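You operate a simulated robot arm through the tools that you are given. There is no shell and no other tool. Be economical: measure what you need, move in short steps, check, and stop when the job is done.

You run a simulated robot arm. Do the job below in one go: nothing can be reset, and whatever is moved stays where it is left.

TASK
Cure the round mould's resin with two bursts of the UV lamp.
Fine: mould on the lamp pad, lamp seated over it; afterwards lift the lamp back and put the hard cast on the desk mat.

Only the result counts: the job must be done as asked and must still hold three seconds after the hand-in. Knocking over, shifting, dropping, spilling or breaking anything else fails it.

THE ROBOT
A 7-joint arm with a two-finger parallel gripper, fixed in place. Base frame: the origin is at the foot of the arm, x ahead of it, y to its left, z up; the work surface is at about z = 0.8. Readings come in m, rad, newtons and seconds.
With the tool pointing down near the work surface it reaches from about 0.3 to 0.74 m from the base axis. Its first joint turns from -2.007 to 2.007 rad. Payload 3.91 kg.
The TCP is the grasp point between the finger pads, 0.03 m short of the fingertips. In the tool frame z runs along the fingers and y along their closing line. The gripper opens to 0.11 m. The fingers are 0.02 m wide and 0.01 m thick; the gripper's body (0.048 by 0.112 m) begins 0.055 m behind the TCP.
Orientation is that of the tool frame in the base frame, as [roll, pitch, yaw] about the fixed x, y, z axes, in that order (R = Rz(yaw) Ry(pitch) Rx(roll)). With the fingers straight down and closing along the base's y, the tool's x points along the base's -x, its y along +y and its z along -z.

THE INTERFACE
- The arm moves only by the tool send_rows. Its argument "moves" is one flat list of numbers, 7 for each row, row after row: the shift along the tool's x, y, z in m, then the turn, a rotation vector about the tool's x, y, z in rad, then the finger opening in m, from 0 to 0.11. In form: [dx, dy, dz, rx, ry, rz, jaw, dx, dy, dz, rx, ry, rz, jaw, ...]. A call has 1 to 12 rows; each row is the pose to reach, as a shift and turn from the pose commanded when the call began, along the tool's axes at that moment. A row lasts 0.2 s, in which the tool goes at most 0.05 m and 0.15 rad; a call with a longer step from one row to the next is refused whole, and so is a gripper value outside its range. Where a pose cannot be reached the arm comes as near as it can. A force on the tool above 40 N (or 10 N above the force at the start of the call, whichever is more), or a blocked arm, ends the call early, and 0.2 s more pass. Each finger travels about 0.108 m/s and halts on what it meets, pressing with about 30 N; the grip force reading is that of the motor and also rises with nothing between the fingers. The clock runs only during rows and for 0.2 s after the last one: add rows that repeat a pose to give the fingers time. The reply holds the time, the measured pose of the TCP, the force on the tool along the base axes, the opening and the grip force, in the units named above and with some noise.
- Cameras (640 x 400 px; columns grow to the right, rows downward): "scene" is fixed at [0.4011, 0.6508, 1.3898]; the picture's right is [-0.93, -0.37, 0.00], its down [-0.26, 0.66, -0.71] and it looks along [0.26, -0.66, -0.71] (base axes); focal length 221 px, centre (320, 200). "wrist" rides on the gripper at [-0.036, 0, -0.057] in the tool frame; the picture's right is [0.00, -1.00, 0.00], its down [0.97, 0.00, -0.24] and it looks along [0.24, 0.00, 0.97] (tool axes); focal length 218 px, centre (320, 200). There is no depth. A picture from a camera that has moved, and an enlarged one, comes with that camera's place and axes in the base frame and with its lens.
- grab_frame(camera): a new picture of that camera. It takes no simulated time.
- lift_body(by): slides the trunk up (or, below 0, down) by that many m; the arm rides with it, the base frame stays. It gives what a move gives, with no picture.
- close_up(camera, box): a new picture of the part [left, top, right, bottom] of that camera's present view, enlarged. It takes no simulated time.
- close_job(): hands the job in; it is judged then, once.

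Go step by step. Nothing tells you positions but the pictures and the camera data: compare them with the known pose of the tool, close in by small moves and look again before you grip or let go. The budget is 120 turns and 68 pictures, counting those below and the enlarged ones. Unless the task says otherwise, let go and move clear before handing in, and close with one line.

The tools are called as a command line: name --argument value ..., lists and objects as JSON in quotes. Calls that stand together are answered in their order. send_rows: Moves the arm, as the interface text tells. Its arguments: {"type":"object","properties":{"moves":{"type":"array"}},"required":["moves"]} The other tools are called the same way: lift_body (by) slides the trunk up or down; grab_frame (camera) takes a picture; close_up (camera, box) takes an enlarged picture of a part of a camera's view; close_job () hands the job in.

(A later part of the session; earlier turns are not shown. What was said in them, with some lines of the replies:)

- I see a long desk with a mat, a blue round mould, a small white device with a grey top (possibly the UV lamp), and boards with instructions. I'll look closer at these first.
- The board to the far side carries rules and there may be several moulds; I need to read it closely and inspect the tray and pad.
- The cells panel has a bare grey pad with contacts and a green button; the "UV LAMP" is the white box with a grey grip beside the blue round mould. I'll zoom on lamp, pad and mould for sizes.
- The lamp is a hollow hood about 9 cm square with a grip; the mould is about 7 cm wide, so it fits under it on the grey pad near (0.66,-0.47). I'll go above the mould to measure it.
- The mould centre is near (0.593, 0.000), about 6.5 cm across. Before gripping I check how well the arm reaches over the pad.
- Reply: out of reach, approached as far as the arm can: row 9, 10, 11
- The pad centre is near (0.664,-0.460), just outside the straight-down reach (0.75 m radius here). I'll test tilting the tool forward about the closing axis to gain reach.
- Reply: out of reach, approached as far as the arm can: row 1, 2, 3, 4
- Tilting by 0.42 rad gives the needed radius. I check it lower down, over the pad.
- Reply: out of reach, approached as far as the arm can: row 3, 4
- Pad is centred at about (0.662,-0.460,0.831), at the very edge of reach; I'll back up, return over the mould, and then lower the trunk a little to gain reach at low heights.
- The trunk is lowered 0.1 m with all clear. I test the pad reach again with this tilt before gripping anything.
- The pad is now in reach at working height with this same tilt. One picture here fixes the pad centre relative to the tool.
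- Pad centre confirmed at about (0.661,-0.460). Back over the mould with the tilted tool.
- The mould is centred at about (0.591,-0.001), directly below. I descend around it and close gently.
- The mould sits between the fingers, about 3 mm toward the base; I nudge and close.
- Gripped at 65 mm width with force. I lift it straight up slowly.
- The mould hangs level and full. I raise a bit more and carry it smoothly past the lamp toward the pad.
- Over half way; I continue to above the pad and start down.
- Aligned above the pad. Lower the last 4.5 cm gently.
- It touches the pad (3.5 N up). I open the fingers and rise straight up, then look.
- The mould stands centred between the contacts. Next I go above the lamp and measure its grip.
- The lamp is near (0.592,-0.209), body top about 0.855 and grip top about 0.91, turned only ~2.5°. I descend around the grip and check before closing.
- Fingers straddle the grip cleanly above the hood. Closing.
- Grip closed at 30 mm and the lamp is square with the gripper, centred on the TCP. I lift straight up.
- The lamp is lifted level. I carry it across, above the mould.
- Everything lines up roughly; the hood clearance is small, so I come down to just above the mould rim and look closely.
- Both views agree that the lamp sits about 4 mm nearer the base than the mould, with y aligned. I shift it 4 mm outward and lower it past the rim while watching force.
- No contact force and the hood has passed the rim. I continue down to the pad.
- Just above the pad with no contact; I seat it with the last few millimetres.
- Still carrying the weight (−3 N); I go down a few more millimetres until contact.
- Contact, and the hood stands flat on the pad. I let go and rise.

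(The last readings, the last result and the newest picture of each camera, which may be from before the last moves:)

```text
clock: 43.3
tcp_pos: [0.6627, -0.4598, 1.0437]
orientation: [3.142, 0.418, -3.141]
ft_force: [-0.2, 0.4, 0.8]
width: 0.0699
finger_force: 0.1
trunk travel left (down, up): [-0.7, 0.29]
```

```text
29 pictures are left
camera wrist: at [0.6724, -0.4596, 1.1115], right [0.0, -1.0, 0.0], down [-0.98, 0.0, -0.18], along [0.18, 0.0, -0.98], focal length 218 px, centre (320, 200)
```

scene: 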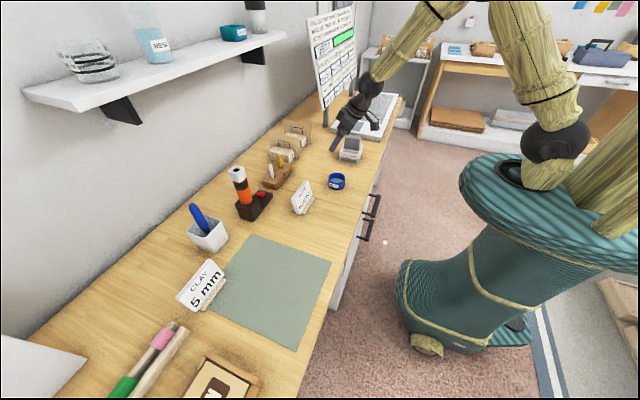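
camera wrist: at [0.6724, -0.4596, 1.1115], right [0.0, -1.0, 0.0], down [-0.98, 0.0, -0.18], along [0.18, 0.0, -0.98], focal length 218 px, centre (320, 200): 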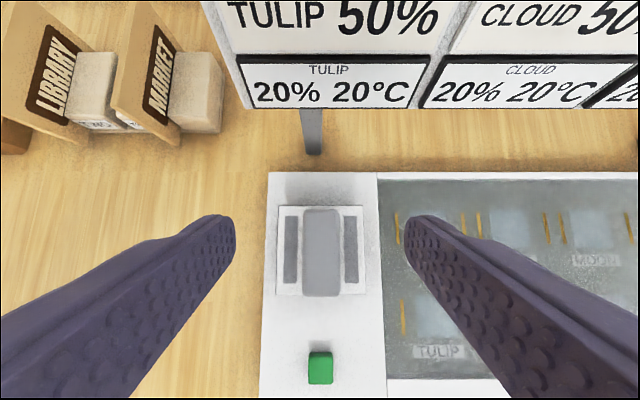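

The lamp is seated over the mould. I now go over the green button near (0.532,-0.460), straighten the tool and close the fingers.

send_rows --moves '[0.045, 0, -0.006, 0, 0, 0, 0.05, 0.09, 0, -0.012, 0, 0, 0, 0.02, 0.136, 0, -0.017, 0, 0, 0, 0, 0.136, 0, -0.017, 0, 0.14, 0, 0, 0.136, 0, -0.017, 0, 0.28, 0, 0, 0.136, 0, -0.017, 0, 0.42, 0, 0, 0.136, 0, -0.017, 0, 0.42, 0, 0]'

grab_frame --camera "wrist"

close_up --camera "scene" --box '[320, 60, 410, 150]'

```text
clock: 44.9
tcp_pos: [0.53, -0.4626, 1.0048]
orientation: [-3.139, -0.002, 3.139]
ft_force: [-0.6, 0.2, 0.0]
width: 0.0
finger_force: 30.1
trunk travel left (down, up): [-0.7, 0.29]
```

```text
28 pictures are left
camera wrist: at [0.5678, -0.4614, 1.0621], right [0.0, -1.0, 0.0], down [-0.97, 0.0, 0.24], along [-0.24, 0.0, -0.97], focal length 218 px, centre (320, 200)
```

wrist: 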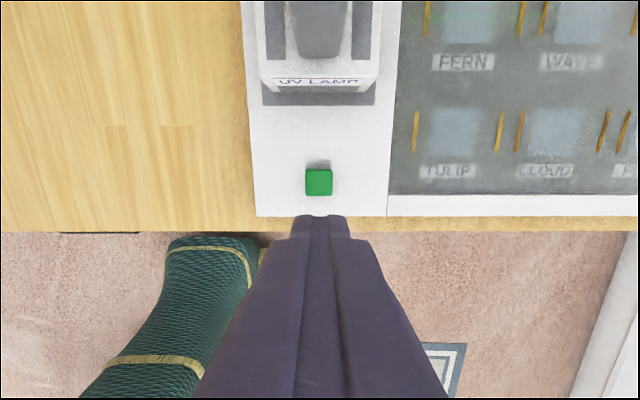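

```text
4.44 times, centred on (365, 105) of scene
camera zoom: at [0.4011, 0.6508, 1.3898], right [-0.93, -0.37, 0.0], down [-0.26, 0.66, -0.71], along [0.26, -0.66, -0.71], focal length 984 px, centre (120, 622)
```

zoom: 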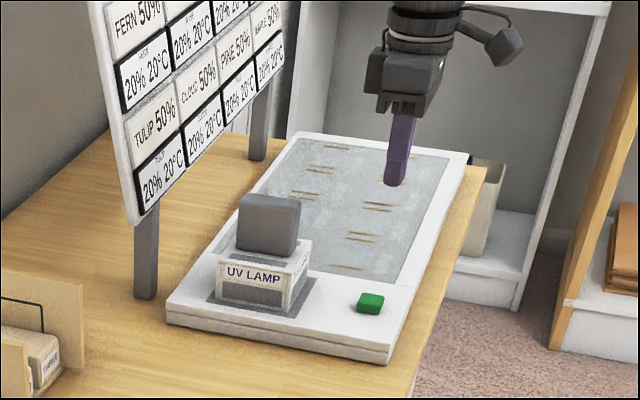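

The tool is right over the button. I come down close, then press in small steps.

send_rows --moves '[0, 0, 0.045, 0, 0, 0, 0, 0, 0, 0.09, 0, 0, 0, 0, 0, 0, 0.117, 0, 0, 0, 0, 0, 0, 0.117, 0, 0, 0, 0]'

close_up --camera "scene" --box '[345, 80, 405, 140]'

```text
clock: 45.9
tcp_pos: [0.5332, -0.4609, 0.8852]
orientation: [3.141, 0.0, 3.139]
ft_force: [-0.7, 0.5, -1.6]
width: 0.0
finger_force: 30.4
trunk travel left (down, up): [-0.7, 0.29]
```

```text
6.67 times, centred on (375, 110) of scene
camera zoom: at [0.4011, 0.6508, 1.3898], right [-0.93, -0.37, 0.0], down [-0.26, 0.66, -0.71], along [0.26, -0.66, -0.71], focal length 1475 px, centre (-47, 800)
```

zoom: 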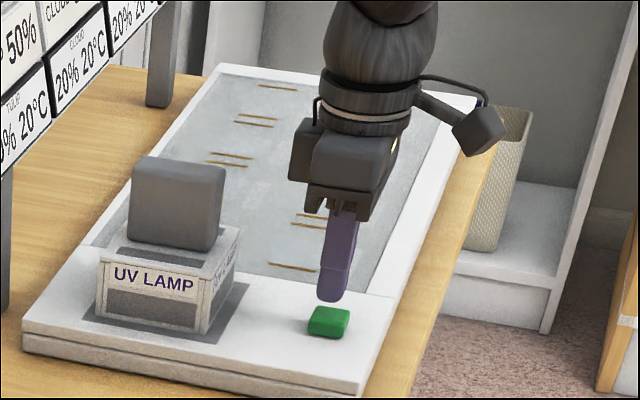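

Right above the button. Press down in small steps.

send_rows --moves '[0, 0, 0.004, 0, 0, 0, 0, 0, 0, 0.007, 0, 0, 0, 0, 0, 0, 0.01, 0, 0, 0, 0]'

```text
clock: 46.7
tcp_pos: [0.5319, -0.4609, 0.8764]
orientation: [-3.141, 0.0, -3.141]
ft_force: [0.0, -0.6, 0.5]
width: 0.0
finger_force: 29.9
trunk travel left (down, up): [-0.7, 0.29]
```

send_rows --moves '[0, 0, 0.002, 0, 0, 0, 0, 0, 0, 0.004, 0, 0, 0, 0, 0, 0, 0.006, 0, 0, 0, 0]'

close_up --camera "scene" --box '[304, 10, 404, 135]'

```text
clock: 47.5
tcp_pos: [0.532, -0.4596, 0.8723]
orientation: [3.141, -0.001, 3.141]
ft_force: [-0.8, 1.3, 2.9]
width: 0.0
finger_force: 30.3
trunk travel left (down, up): [-0.7, 0.29]
```

```text
3.20 times, centred on (354, 72) of scene
camera zoom: at [0.4011, 0.6508, 1.3898], right [-0.93, -0.37, 0.0], down [-0.26, 0.66, -0.71], along [0.26, -0.66, -0.71], focal length 708 px, centre (211, 608)
```

zoom: 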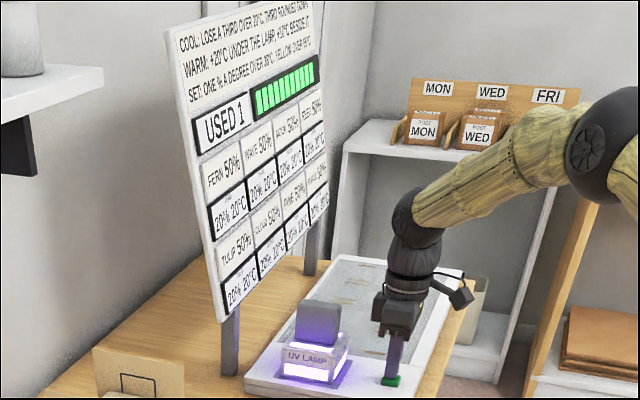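

The first burst fired: lamp glowing, counter "USED 1". I release the button and wait for the burst to end.

send_rows --moves '[0, 0, -0.02, 0, 0, 0, 0, 0, 0, -0.02, 0, 0, 0, 0, 0, 0, -0.02, 0, 0, 0, 0, 0, 0, -0.02, 0, 0, 0, 0, 0, 0, -0.02, 0, 0, 0, 0, 0, 0, -0.02, 0, 0, 0, 0, 0, 0, -0.02, 0, 0, 0, 0, 0, 0, -0.02, 0, 0, 0, 0, 0, 0, -0.02, 0, 0, 0, 0, 0, 0, -0.02, 0, 0, 0, 0]'

close_up --camera "scene" --box '[304, 10, 404, 135]'

```text
clock: 49.7
tcp_pos: [0.5306, -0.4591, 0.893]
orientation: [-3.141, -0.001, 3.141]
ft_force: [0.0, 0.2, 0.0]
width: 0.0
finger_force: 30.1
trunk travel left (down, up): [-0.7, 0.29]
```

```text
3.20 times, centred on (354, 72) of scene
camera zoom: at [0.4011, 0.6508, 1.3898], right [-0.93, -0.37, 0.0], down [-0.26, 0.66, -0.71], along [0.26, -0.66, -0.71], focal length 708 px, centre (211, 608)
```

zoom: 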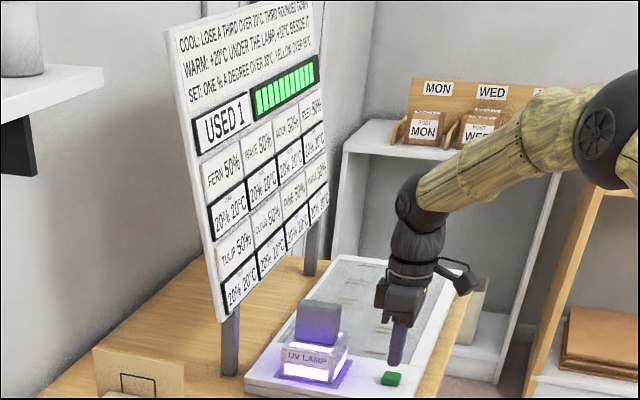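

Still glowing; I wait longer.

send_rows --moves '[0, 0, 0, 0, 0, 0, 0, 0, 0, 0, 0, 0, 0, 0, 0, 0, 0, 0, 0, 0, 0, 0, 0, 0, 0, 0, 0, 0, 0, 0, 0, 0, 0, 0, 0, 0, 0, 0, 0, 0, 0, 0, 0, 0, 0, 0, 0, 0, 0, 0, 0, 0, 0, 0, 0, 0, 0, 0, 0, 0, 0, 0, 0, 0, 0, 0, 0, 0, 0, 0, 0, 0, 0, 0, 0, 0, 0, 0, 0, 0, 0, 0, 0, 0]'

close_up --camera "scene" --box '[304, 10, 404, 135]'

```text
clock: 52.3
tcp_pos: [0.5313, -0.4605, 0.8921]
orientation: [3.141, -0.001, 3.14]
ft_force: [0.7, -0.5, -0.8]
width: 0.0001
finger_force: 29.9
trunk travel left (down, up): [-0.7, 0.29]
```

```text
3.20 times, centred on (354, 72) of scene
camera zoom: at [0.4011, 0.6508, 1.3898], right [-0.93, -0.37, 0.0], down [-0.26, 0.66, -0.71], along [0.26, -0.66, -0.71], focal length 708 px, centre (211, 608)
```

zoom: 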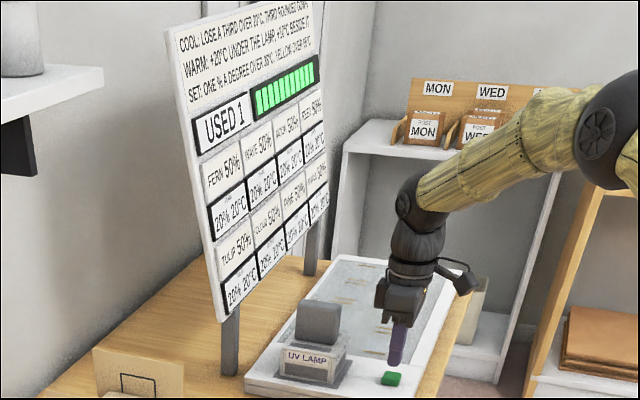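

The lamp is off. Second press now, then release and wait.

send_rows --moves '[0, 0, 0.01, 0, 0, 0, 0, 0, 0, 0.016, 0, 0, 0, 0, 0, 0, 0.019, 0, 0, 0, 0, 0, 0, 0.021, 0, 0, 0, 0, 0, 0, 0.021, 0, 0, 0, 0, 0, 0, 0.0, 0, 0, 0, 0, 0, 0, 0.0, 0, 0, 0, 0]'

close_up --camera "scene" --box '[304, 10, 404, 135]'

```text
clock: 53.9
tcp_pos: [0.5325, -0.4601, 0.8912]
orientation: [-3.141, 0.0, -3.14]
ft_force: [-0.1, -0.4, 0.0]
width: 0.0
finger_force: 30.0
trunk travel left (down, up): [-0.7, 0.29]
```

```text
3.20 times, centred on (354, 72) of scene
camera zoom: at [0.4011, 0.6508, 1.3898], right [-0.93, -0.37, 0.0], down [-0.26, 0.66, -0.71], along [0.26, -0.66, -0.71], focal length 708 px, centre (211, 608)
```

zoom: 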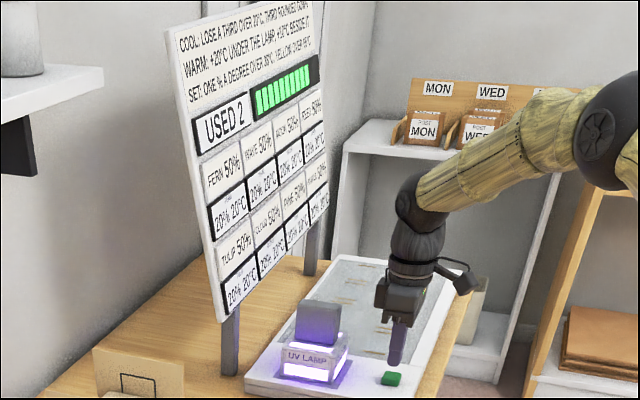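

Second burst running, "USED 2". I rise, tilt the tool again and return above the lamp while it finishes.

send_rows --moves '[0, 0, -0.04, 0, 0, 0, 0, 0, 0, -0.08, 0, 0, 0, 0, 0, 0, -0.12, 0, 0, 0, 0, 0, 0, -0.152, 0, 0, 0, 0.02, 0, 0, -0.152, 0, -0.14, 0, 0.04, 0, 0, -0.152, 0, -0.28, 0, 0.07, 0, 0, -0.152, 0, -0.42, 0, 0.07, -0.044, 0, -0.152, 0, -0.42, 0, 0.07, -0.088, 0, -0.152, 0, -0.42, 0, 0.07, -0.1315, 0, -0.152, 0, -0.42, 0, 0.07, -0.1315, 0, -0.152, 0, -0.42, 0, 0.07, -0.1315, 0, -0.152, 0, -0.42, 0, 0.07]'

send_rows --moves '[0, 0, 0, 0, 0, 0, 0.07, 0, 0, 0, 0, 0, 0, 0.07, 0, 0, 0, 0, 0, 0, 0.07, 0, 0, 0, 0, 0, 0, 0.07, 0, 0, 0, 0, 0, 0, 0.07, 0, 0, 0, 0, 0, 0, 0.07, 0, 0, 0, 0, 0, 0, 0.07, 0, 0, 0, 0, 0, 0, 0.07, 0, 0, 0, 0, 0, 0, 0.07, 0, 0, 0, 0, 0, 0, 0.07]'

grab_frame --camera "wrist"

```text
clock: 56.5
tcp_pos: [0.6629, -0.457, 1.0422]
orientation: [-3.14, 0.419, -3.141]
ft_force: [0.1, 0.3, 0.3]
width: 0.07
finger_force: 0.0
trunk travel left (down, up): [-0.7, 0.29]
```

```text
clock: 58.7
tcp_pos: [0.6623, -0.4593, 1.0411]
orientation: [3.141, 0.419, -3.141]
ft_force: [-0.5, 0.7, -0.7]
width: 0.0701
finger_force: 0.1
trunk travel left (down, up): [-0.7, 0.29]
```

```text
21 pictures are left
camera wrist: at [0.6726, -0.4588, 1.1099], right [0.0, -1.0, 0.0], down [-0.98, 0.0, -0.18], along [0.18, 0.0, -0.98], focal length 218 px, centre (320, 200)
```

wrist: 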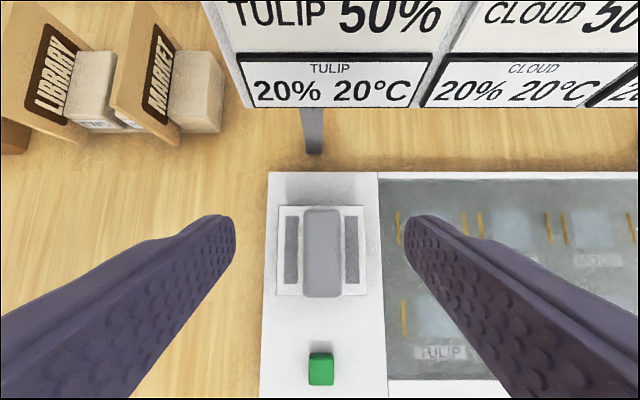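

The lamp is off and my fingers are aligned over its grip. I descend and grip at the former height.

send_rows --moves '[0.0157, 0, 0.035, 0, 0, 0, 0.07, 0.0313, 0, 0.07, 0, 0, 0, 0.07, 0.0408, 0, 0.0913, 0, 0, 0, 0.07, 0.0466, 0, 0.1045, 0, 0, 0, 0.07, 0.0466, 0, 0.1045, 0, 0, 0, 0.07, 0.0466, 0, 0.1045, 0, 0, 0, 0.045, 0.0466, 0, 0.1045, 0, 0, 0, 0.02, 0.0466, 0, 0.1045, 0, 0, 0, 0.02, 0.0466, 0, 0.1045, 0, 0, 0, 0.02]'

```text
clock: 60.7
tcp_pos: [0.6608, -0.4595, 0.9295]
orientation: [-3.141, 0.42, -3.141]
ft_force: [0.5, -0.8, 0.5]
width: 0.0299
finger_force: 29.7
trunk travel left (down, up): [-0.7, 0.29]
```

Gripped. I lift straight up slowly, clear of the mould.

send_rows --moves '[-0.0033, 0, -0.0073, 0, 0, 0, 0.02, -0.0082, 0, -0.0183, 0, 0, 0, 0.02, -0.0143, 0, -0.032, 0, 0, 0, 0.02, -0.0204, 0, -0.0457, 0, 0, 0, 0.02, -0.0286, 0, -0.0639, 0, 0, 0, 0.02, -0.0367, 0, -0.0822, 0, 0, 0, 0.02, -0.0367, 0, -0.0822, 0, 0, 0, 0.02]'

close_up --camera "scene" --box '[315, 60, 405, 150]'

```text
clock: 62.3
tcp_pos: [0.6634, -0.4602, 1.0183]
orientation: [-3.141, 0.419, -3.14]
ft_force: [-0.1, -0.2, -2.7]
width: 0.0301
finger_force: 29.7
trunk travel left (down, up): [-0.7, 0.29]
```

```text
4.44 times, centred on (360, 105) of scene
camera zoom: at [0.4011, 0.6508, 1.3898], right [-0.93, -0.37, 0.0], down [-0.26, 0.66, -0.71], along [0.26, -0.66, -0.71], focal length 984 px, centre (142, 622)
```

zoom: 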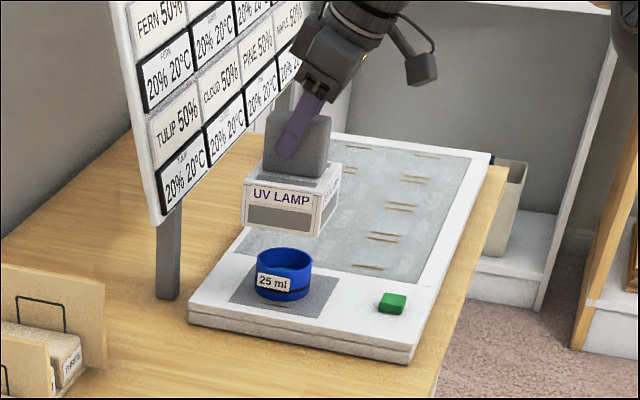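

The mould is undisturbed. I carry the lamp back to its original spot at (0.592,-0.208).

send_rows --moves '[0.004, 0.016, -0.0018, 0, 0, 0, 0.02, 0.0126, 0.0505, -0.0056, 0, 0, 0, 0.02, 0.0221, 0.0884, -0.0099, 0, 0, 0, 0.02, 0.0315, 0.1262, -0.0141, 0, 0, 0, 0.02, 0.041, 0.1641, -0.0183, 0, 0, 0, 0.02, 0.0504, 0.202, -0.0226, 0, 0, 0, 0.02, 0.0583, 0.2336, -0.0261, 0, 0, 0, 0.02, 0.0645, 0.2525, -0.0289, 0, 0, 0, 0.02, 0.0768, 0.2525, -0.0015, 0, 0, 0, 0.02, 0.089, 0.2525, 0.0259, 0, 0, 0, 0.02, 0.1013, 0.2525, 0.0533, 0, 0, 0, 0.02, 0.1094, 0.2525, 0.0715, 0, 0, 0, 0.02]'

close_up --camera "scene" --box '[315, 90, 405, 180]'

```text
clock: 64.9
tcp_pos: [0.5942, -0.2068, 0.9072]
orientation: [3.141, 0.419, 3.14]
ft_force: [0.2, 0.5, -2.5]
width: 0.0301
finger_force: 30.1
trunk travel left (down, up): [-0.7, 0.29]
```

```text
4.44 times, centred on (360, 135) of scene
camera zoom: at [0.4011, 0.6508, 1.3898], right [-0.93, -0.37, 0.0], down [-0.26, 0.66, -0.71], along [0.26, -0.66, -0.71], focal length 984 px, centre (142, 489)
```

zoom: 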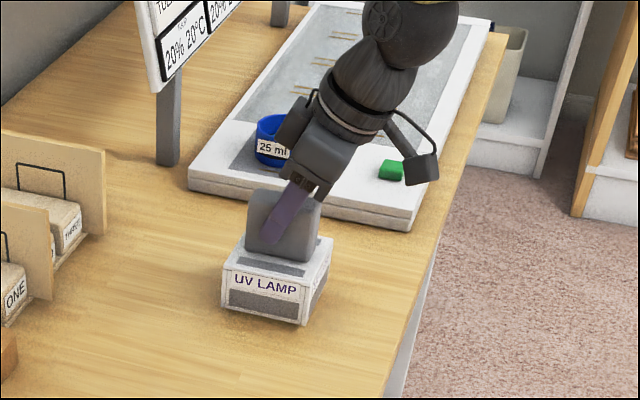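

Lower the last centimetre in small steps until contact.

send_rows --moves '[0.0016, 0, 0.0037, 0, 0, 0, 0.02, 0.0029, 0, 0.0064, 0, 0, 0, 0.02, 0.0037, 0, 0.0082, 0, 0, 0, 0.02, 0.0043, 0, 0.0096, 0, 0, 0, 0.02]'

```text
clock: 65.9
tcp_pos: [0.5924, -0.207, 0.899]
orientation: [3.141, 0.421, 3.14]
ft_force: [-0.3, 0.2, 3.0]
width: 0.0298
finger_force: 30.1
trunk travel left (down, up): [-0.7, 0.29]
```

Standing on the desk. I release, rise, and head back above the mould.

send_rows --moves '[0, 0, 0, 0, 0, 0, 0.04, 0, 0, 0, 0, 0, 0, 0.07, 0, 0, 0, 0, 0, 0, 0.07, -0.0122, 0, -0.0274, 0, 0, 0, 0.07, -0.0286, 0, -0.0639, 0, 0, 0, 0.07, -0.0449, 0, -0.1004, 0, 0, 0, 0.09, -0.053, -0.02, -0.105, 0, 0, 0, 0.11, -0.0625, -0.065, -0.1, 0, 0, 0, 0.11, -0.0735, -0.11, -0.095, 0, 0, 0, 0.11, -0.0845, -0.155, -0.09, 0, 0, 0, 0.11, -0.0955, -0.2, -0.085, 0, 0, 0, 0.11, -0.1085, -0.2455, -0.079, 0, 0, 0, 0.11]'

grab_frame --camera "wrist"

close_up --camera "scene" --box '[315, 90, 405, 180]'

```text
clock: 68.5
tcp_pos: [0.6601, -0.4542, 1.0131]
orientation: [3.141, 0.415, 3.141]
ft_force: [0.4, -0.5, 0.1]
width: 0.1099
finger_force: 0.1
trunk travel left (down, up): [-0.7, 0.29]
```

```text
18 pictures are left
camera wrist: at [0.6711, -0.4531, 1.0809], right [0.0, -1.0, 0.0], down [-0.98, 0.0, -0.17], along [0.17, 0.0, -0.98], focal length 218 px, centre (320, 200)
```

wrist: 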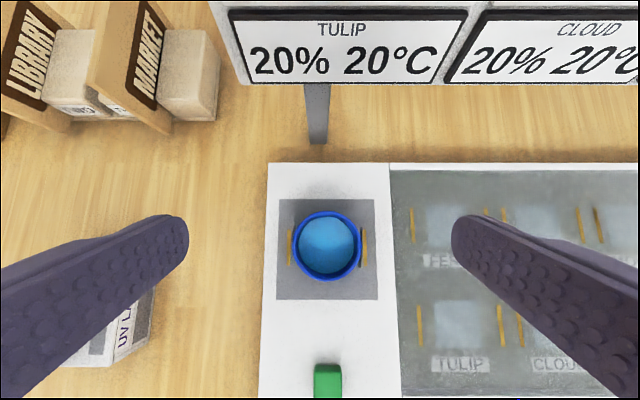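

```text
4.44 times, centred on (360, 135) of scene
camera zoom: at [0.4011, 0.6508, 1.3898], right [-0.93, -0.37, 0.0], down [-0.26, 0.66, -0.71], along [0.26, -0.66, -0.71], focal length 984 px, centre (142, 489)
```

zoom: 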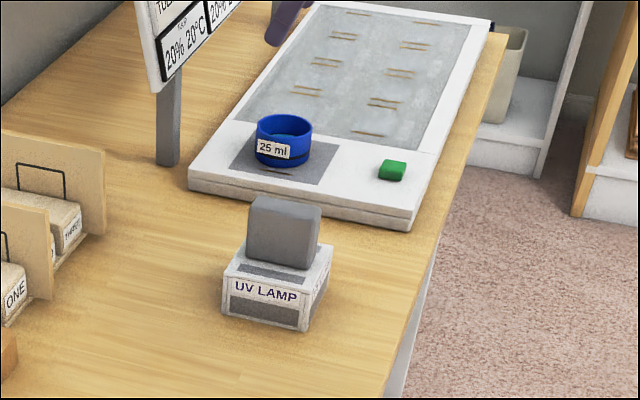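

The lamp is back in place and the resin has changed to a solid blue. I descend around the mould and grip it again.

send_rows --moves '[0.014, -0.006, 0.033, 0, 0, 0, 0.11, 0.0285, -0.006, 0.066, 0, 0, 0, 0.11, 0.043, -0.006, 0.099, 0, 0, 0, 0.11, 0.052, -0.006, 0.119, 0, 0, 0, 0.11, 0.0575, -0.006, 0.132, 0, 0, 0, 0.11, 0.0575, -0.006, 0.132, 0, 0, 0, 0.11]'

grab_frame --camera "wrist"

```text
clock: 69.9
tcp_pos: [0.6614, -0.4588, 0.871]
orientation: [-3.141, 0.418, 3.141]
ft_force: [-0.9, -1.2, 0.3]
width: 0.1097
finger_force: 0.1
trunk travel left (down, up): [-0.7, 0.29]
```

```text
16 pictures are left
camera wrist: at [0.6717, -0.459, 0.9387], right [0.0, -1.0, 0.0], down [-0.98, 0.0, -0.18], along [0.18, 0.0, -0.98], focal length 218 px, centre (320, 200)
```

wrist: 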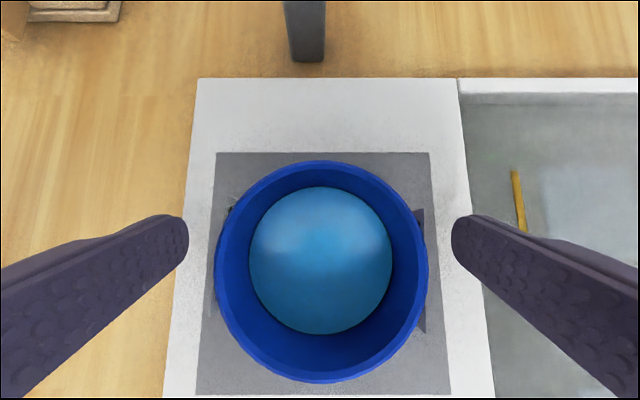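

Well placed. Close and lift slowly.

send_rows --moves '[0.0008, 0, 0.0018, 0, 0, 0, 0.09, 0.0008, 0, 0.0018, 0, 0, 0, 0.065, 0.0008, 0, 0.0018, 0, 0, 0, 0.055, 0.0008, 0, 0.0018, 0, 0, 0, 0.055, -0.0041, 0, -0.0091, 0, 0, 0, 0.055, -0.0122, 0, -0.0274, 0, 0, 0, 0.055, -0.0204, 0, -0.0457, 0, 0, 0, 0.055, -0.0286, 0, -0.0639, 0, 0, 0, 0.055, -0.0388, 0, -0.0868, 0, 0, 0, 0.055, -0.049, 0, -0.1096, 0, 0, 0, 0.055, -0.0551, 0, -0.1233, 0, 0, 0, 0.055]'

```text
clock: 72.3
tcp_pos: [0.6614, -0.4566, 1.0084]
orientation: [3.141, 0.42, -3.141]
ft_force: [-0.2, 0.2, -0.6]
width: 0.0646
finger_force: 30.6
trunk travel left (down, up): [-0.7, 0.29]
```

Mould and hard cast are held. I carry it across toward the desk mat, at a clear height.

send_rows --moves '[0.004, 0.02, -0.0018, 0, 0, 0, 0.055, 0.011, 0.06, -0.005, 0, 0, 0, 0.055, 0.018, 0.1, -0.008, 0, 0, 0, 0.055, 0.025, 0.14, -0.011, 0, 0, 0, 0.055, 0.032, 0.18, -0.0143, 0, 0, 0, 0.055, 0.039, 0.22, -0.0175, 0, 0, 0, 0.055, 0.046, 0.26, -0.0206, 0, 0, 0, 0.055, 0.053, 0.3, -0.0237, 0, 0, 0, 0.055, 0.06, 0.34, -0.0268, 0, 0, 0, 0.055, 0.067, 0.38, -0.03, 0, 0, 0, 0.055, 0.074, 0.42, -0.033, 0, 0, 0, 0.055, 0.0776, 0.455, -0.0347, 0, 0, 0, 0.055]'

send_rows --moves '[0, 0.02, 0, 0, 0, 0, 0.055, 0, 0.06, 0, 0, 0, 0, 0.055, 0, 0.1, 0, 0, 0, 0, 0.055, 0, 0.14, 0, 0, 0, 0, 0.055, 0, 0.18, 0, 0, 0, 0, 0.055, 0, 0.22, 0, 0, 0, 0, 0.055, 0, 0.26, 0, 0, 0, 0, 0.055, 0, 0.3, 0, 0, 0, 0, 0.055, 0, 0.34, 0, 0, 0, 0, 0.055, 0, 0.38, 0, 0, 0, 0, 0.055, 0, 0.415, 0, 0, 0, 0, 0.055, 0, 0.44, 0, 0, 0, 0, 0.055]'

grab_frame --camera "wrist"

grab_frame --camera "scene"

```text
clock: 74.9
tcp_pos: [0.5781, -0.0024, 1.005]
orientation: [-3.139, 0.419, -3.142]
ft_force: [-0.5, 0.6, -0.3]
width: 0.0649
finger_force: 30.2
trunk travel left (down, up): [-0.7, 0.29]
```

```text
clock: 77.5
tcp_pos: [0.5758, 0.4357, 1.0033]
orientation: [-3.139, 0.418, -3.14]
ft_force: [0.5, 0.6, -0.3]
width: 0.0648
finger_force: 30.4
trunk travel left (down, up): [-0.7, 0.29]
```

```text
15 pictures are left
camera wrist: at [0.5868, 0.4352, 1.0715], right [0.0, -1.0, 0.0], down [-0.98, 0.0, -0.18], along [0.18, 0.0, -0.98], focal length 218 px, centre (320, 200)
```

wrist: 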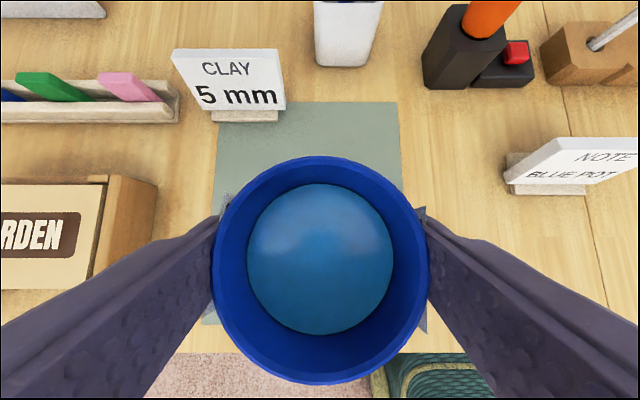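

```text
14 pictures are left
```

scene: 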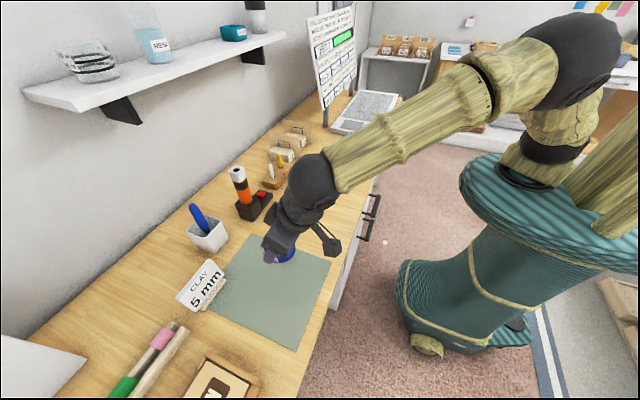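

The mould hangs above the mat. I lower it to just above the mat.

send_rows --moves '[0.01, 0, 0.026, 0, 0, 0, 0.055, 0.02, 0, 0.053, 0, 0, 0, 0.055, 0.03, 0, 0.08, 0, 0, 0, 0.055, 0.04, 0, 0.107, 0, 0, 0, 0.055, 0.048, 0, 0.13, 0, 0, 0, 0.055, 0.0537, 0, 0.1447, 0, 0, 0, 0.055, 0.0537, 0, 0.1447, 0, 0, 0, 0.055]'

close_up --camera "scene" --box '[200, 200, 340, 350]'

```text
clock: 79.1
tcp_pos: [0.5857, 0.4351, 0.8503]
orientation: [3.141, 0.422, -3.141]
ft_force: [-0.8, 0.4, -0.6]
width: 0.0648
finger_force: 30.3
trunk travel left (down, up): [-0.7, 0.29]
```

```text
2.67 times, centred on (270, 275) of scene
camera zoom: at [0.4011, 0.6508, 1.3898], right [-0.93, -0.37, 0.0], down [-0.26, 0.66, -0.71], along [0.26, -0.66, -0.71], focal length 590 px, centre (453, 0)
```

zoom: 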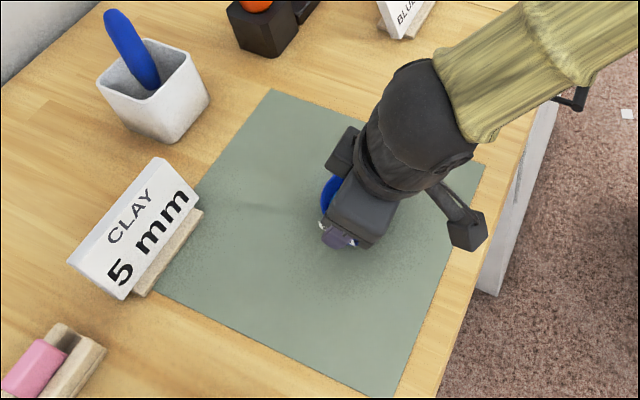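

Well inside the mat. Lower the last ~1.3 cm to contact.

send_rows --moves '[0.0024, 0, 0.0055, 0, 0, 0, 0.055, 0.0041, 0, 0.0091, 0, 0, 0, 0.055, 0.0049, 0, 0.011, 0, 0, 0, 0.055, 0.0053, 0, 0.0119, 0, 0, 0, 0.055]'

```text
clock: 80.1
tcp_pos: [0.5865, 0.4364, 0.8384]
orientation: [-3.141, 0.422, -3.141]
ft_force: [-1.8, -0.6, 1.6]
width: 0.0647
finger_force: 29.9
trunk travel left (down, up): [-0.7, 0.29]
```

Light contact. One more millimetre, then open and rise.

send_rows --moves '[0.0003, 0, 0.0006, 0, 0, 0, 0.055, 0.0003, 0, 0.0006, 0, 0, 0, 0.07, 0.0003, 0, 0.0006, 0, 0, 0, 0.09, 0.0003, 0, 0.0006, 0, 0, 0, 0.1, -0.0082, 0, -0.0183, 0, 0, 0, 0.1, -0.0204, 0, -0.0457, 0, 0, 0, 0.1, -0.0367, 0, -0.0822, 0, 0, 0, 0.1, -0.053, 0, -0.1187, 0, 0, 0, 0.1, -0.0694, 0, -0.1552, 0, 0, 0, 0.1, -0.0694, 0, -0.1552, 0, 0, 0, 0.1]'

grab_frame --camera "wrist"

grab_frame --camera "scene"

```text
clock: 82.3
tcp_pos: [0.5861, 0.4361, 1.0078]
orientation: [-3.139, 0.418, 3.141]
ft_force: [-0.2, 0.7, 0.6]
width: 0.0996
finger_force: 0.1
trunk travel left (down, up): [-0.7, 0.29]
```

```text
12 pictures are left
camera wrist: at [0.5962, 0.4353, 1.0748], right [0.0, -1.0, 0.0], down [-0.98, 0.0, -0.18], along [0.18, 0.0, -0.98], focal length 218 px, centre (320, 200)
```

wrist: 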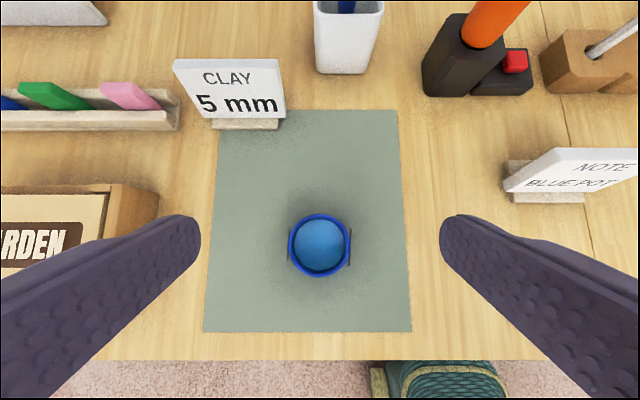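

```text
11 pictures are left
```

scene: 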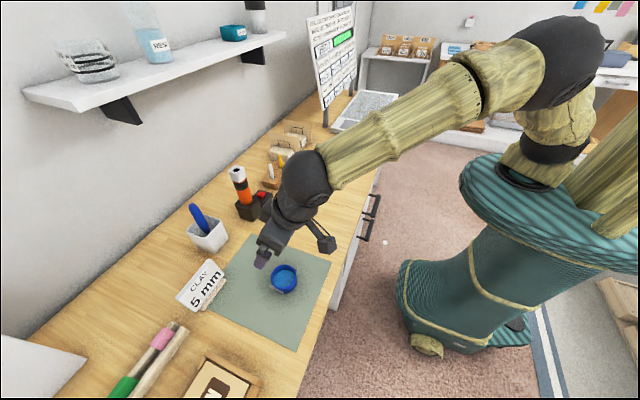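

The cast stands on the mat and the hand is clear. A last check of the board, lamp and cast.

close_up --camera "scene" --box '[304, 0, 404, 100]'

close_up --camera "wrist" --box '[270, 200, 370, 290]'

```text
4.00 times, centred on (354, 50) of scene
camera zoom: at [0.4011, 0.6508, 1.3898], right [-0.93, -0.37, 0.0], down [-0.26, 0.66, -0.71], along [0.26, -0.66, -0.71], focal length 885 px, centre (184, 800)
```

zoom: 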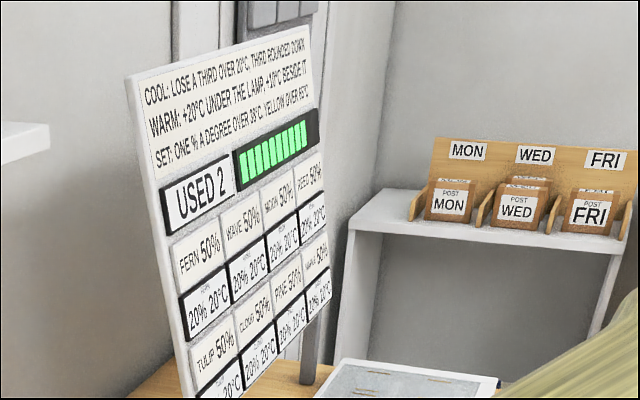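

```text
4.44 times, centred on (320, 245) of wrist
camera zoom: at [0.5962, 0.4353, 1.0748], right [0.0, -1.0, 0.0], down [-0.98, 0.0, -0.18], along [0.18, 0.0, -0.98], focal length 970 px, centre (320, 0)
```

zoom: 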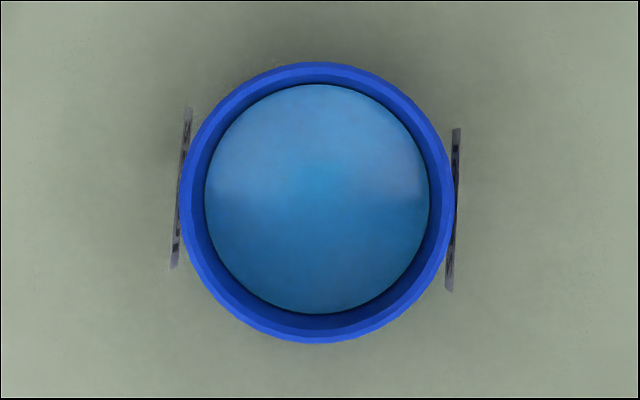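

The board shows two bursts used, the resin has set, the lamp is back on the desk and the cast is on the mat. I hand it in.

close_job

```text
The job is handed in.
```

The round mould's resin was cured with two UV bursts (the board reads "USED 2"), the lamp is back in its place, and the hard cast, still in its mould, is on the desk mat.
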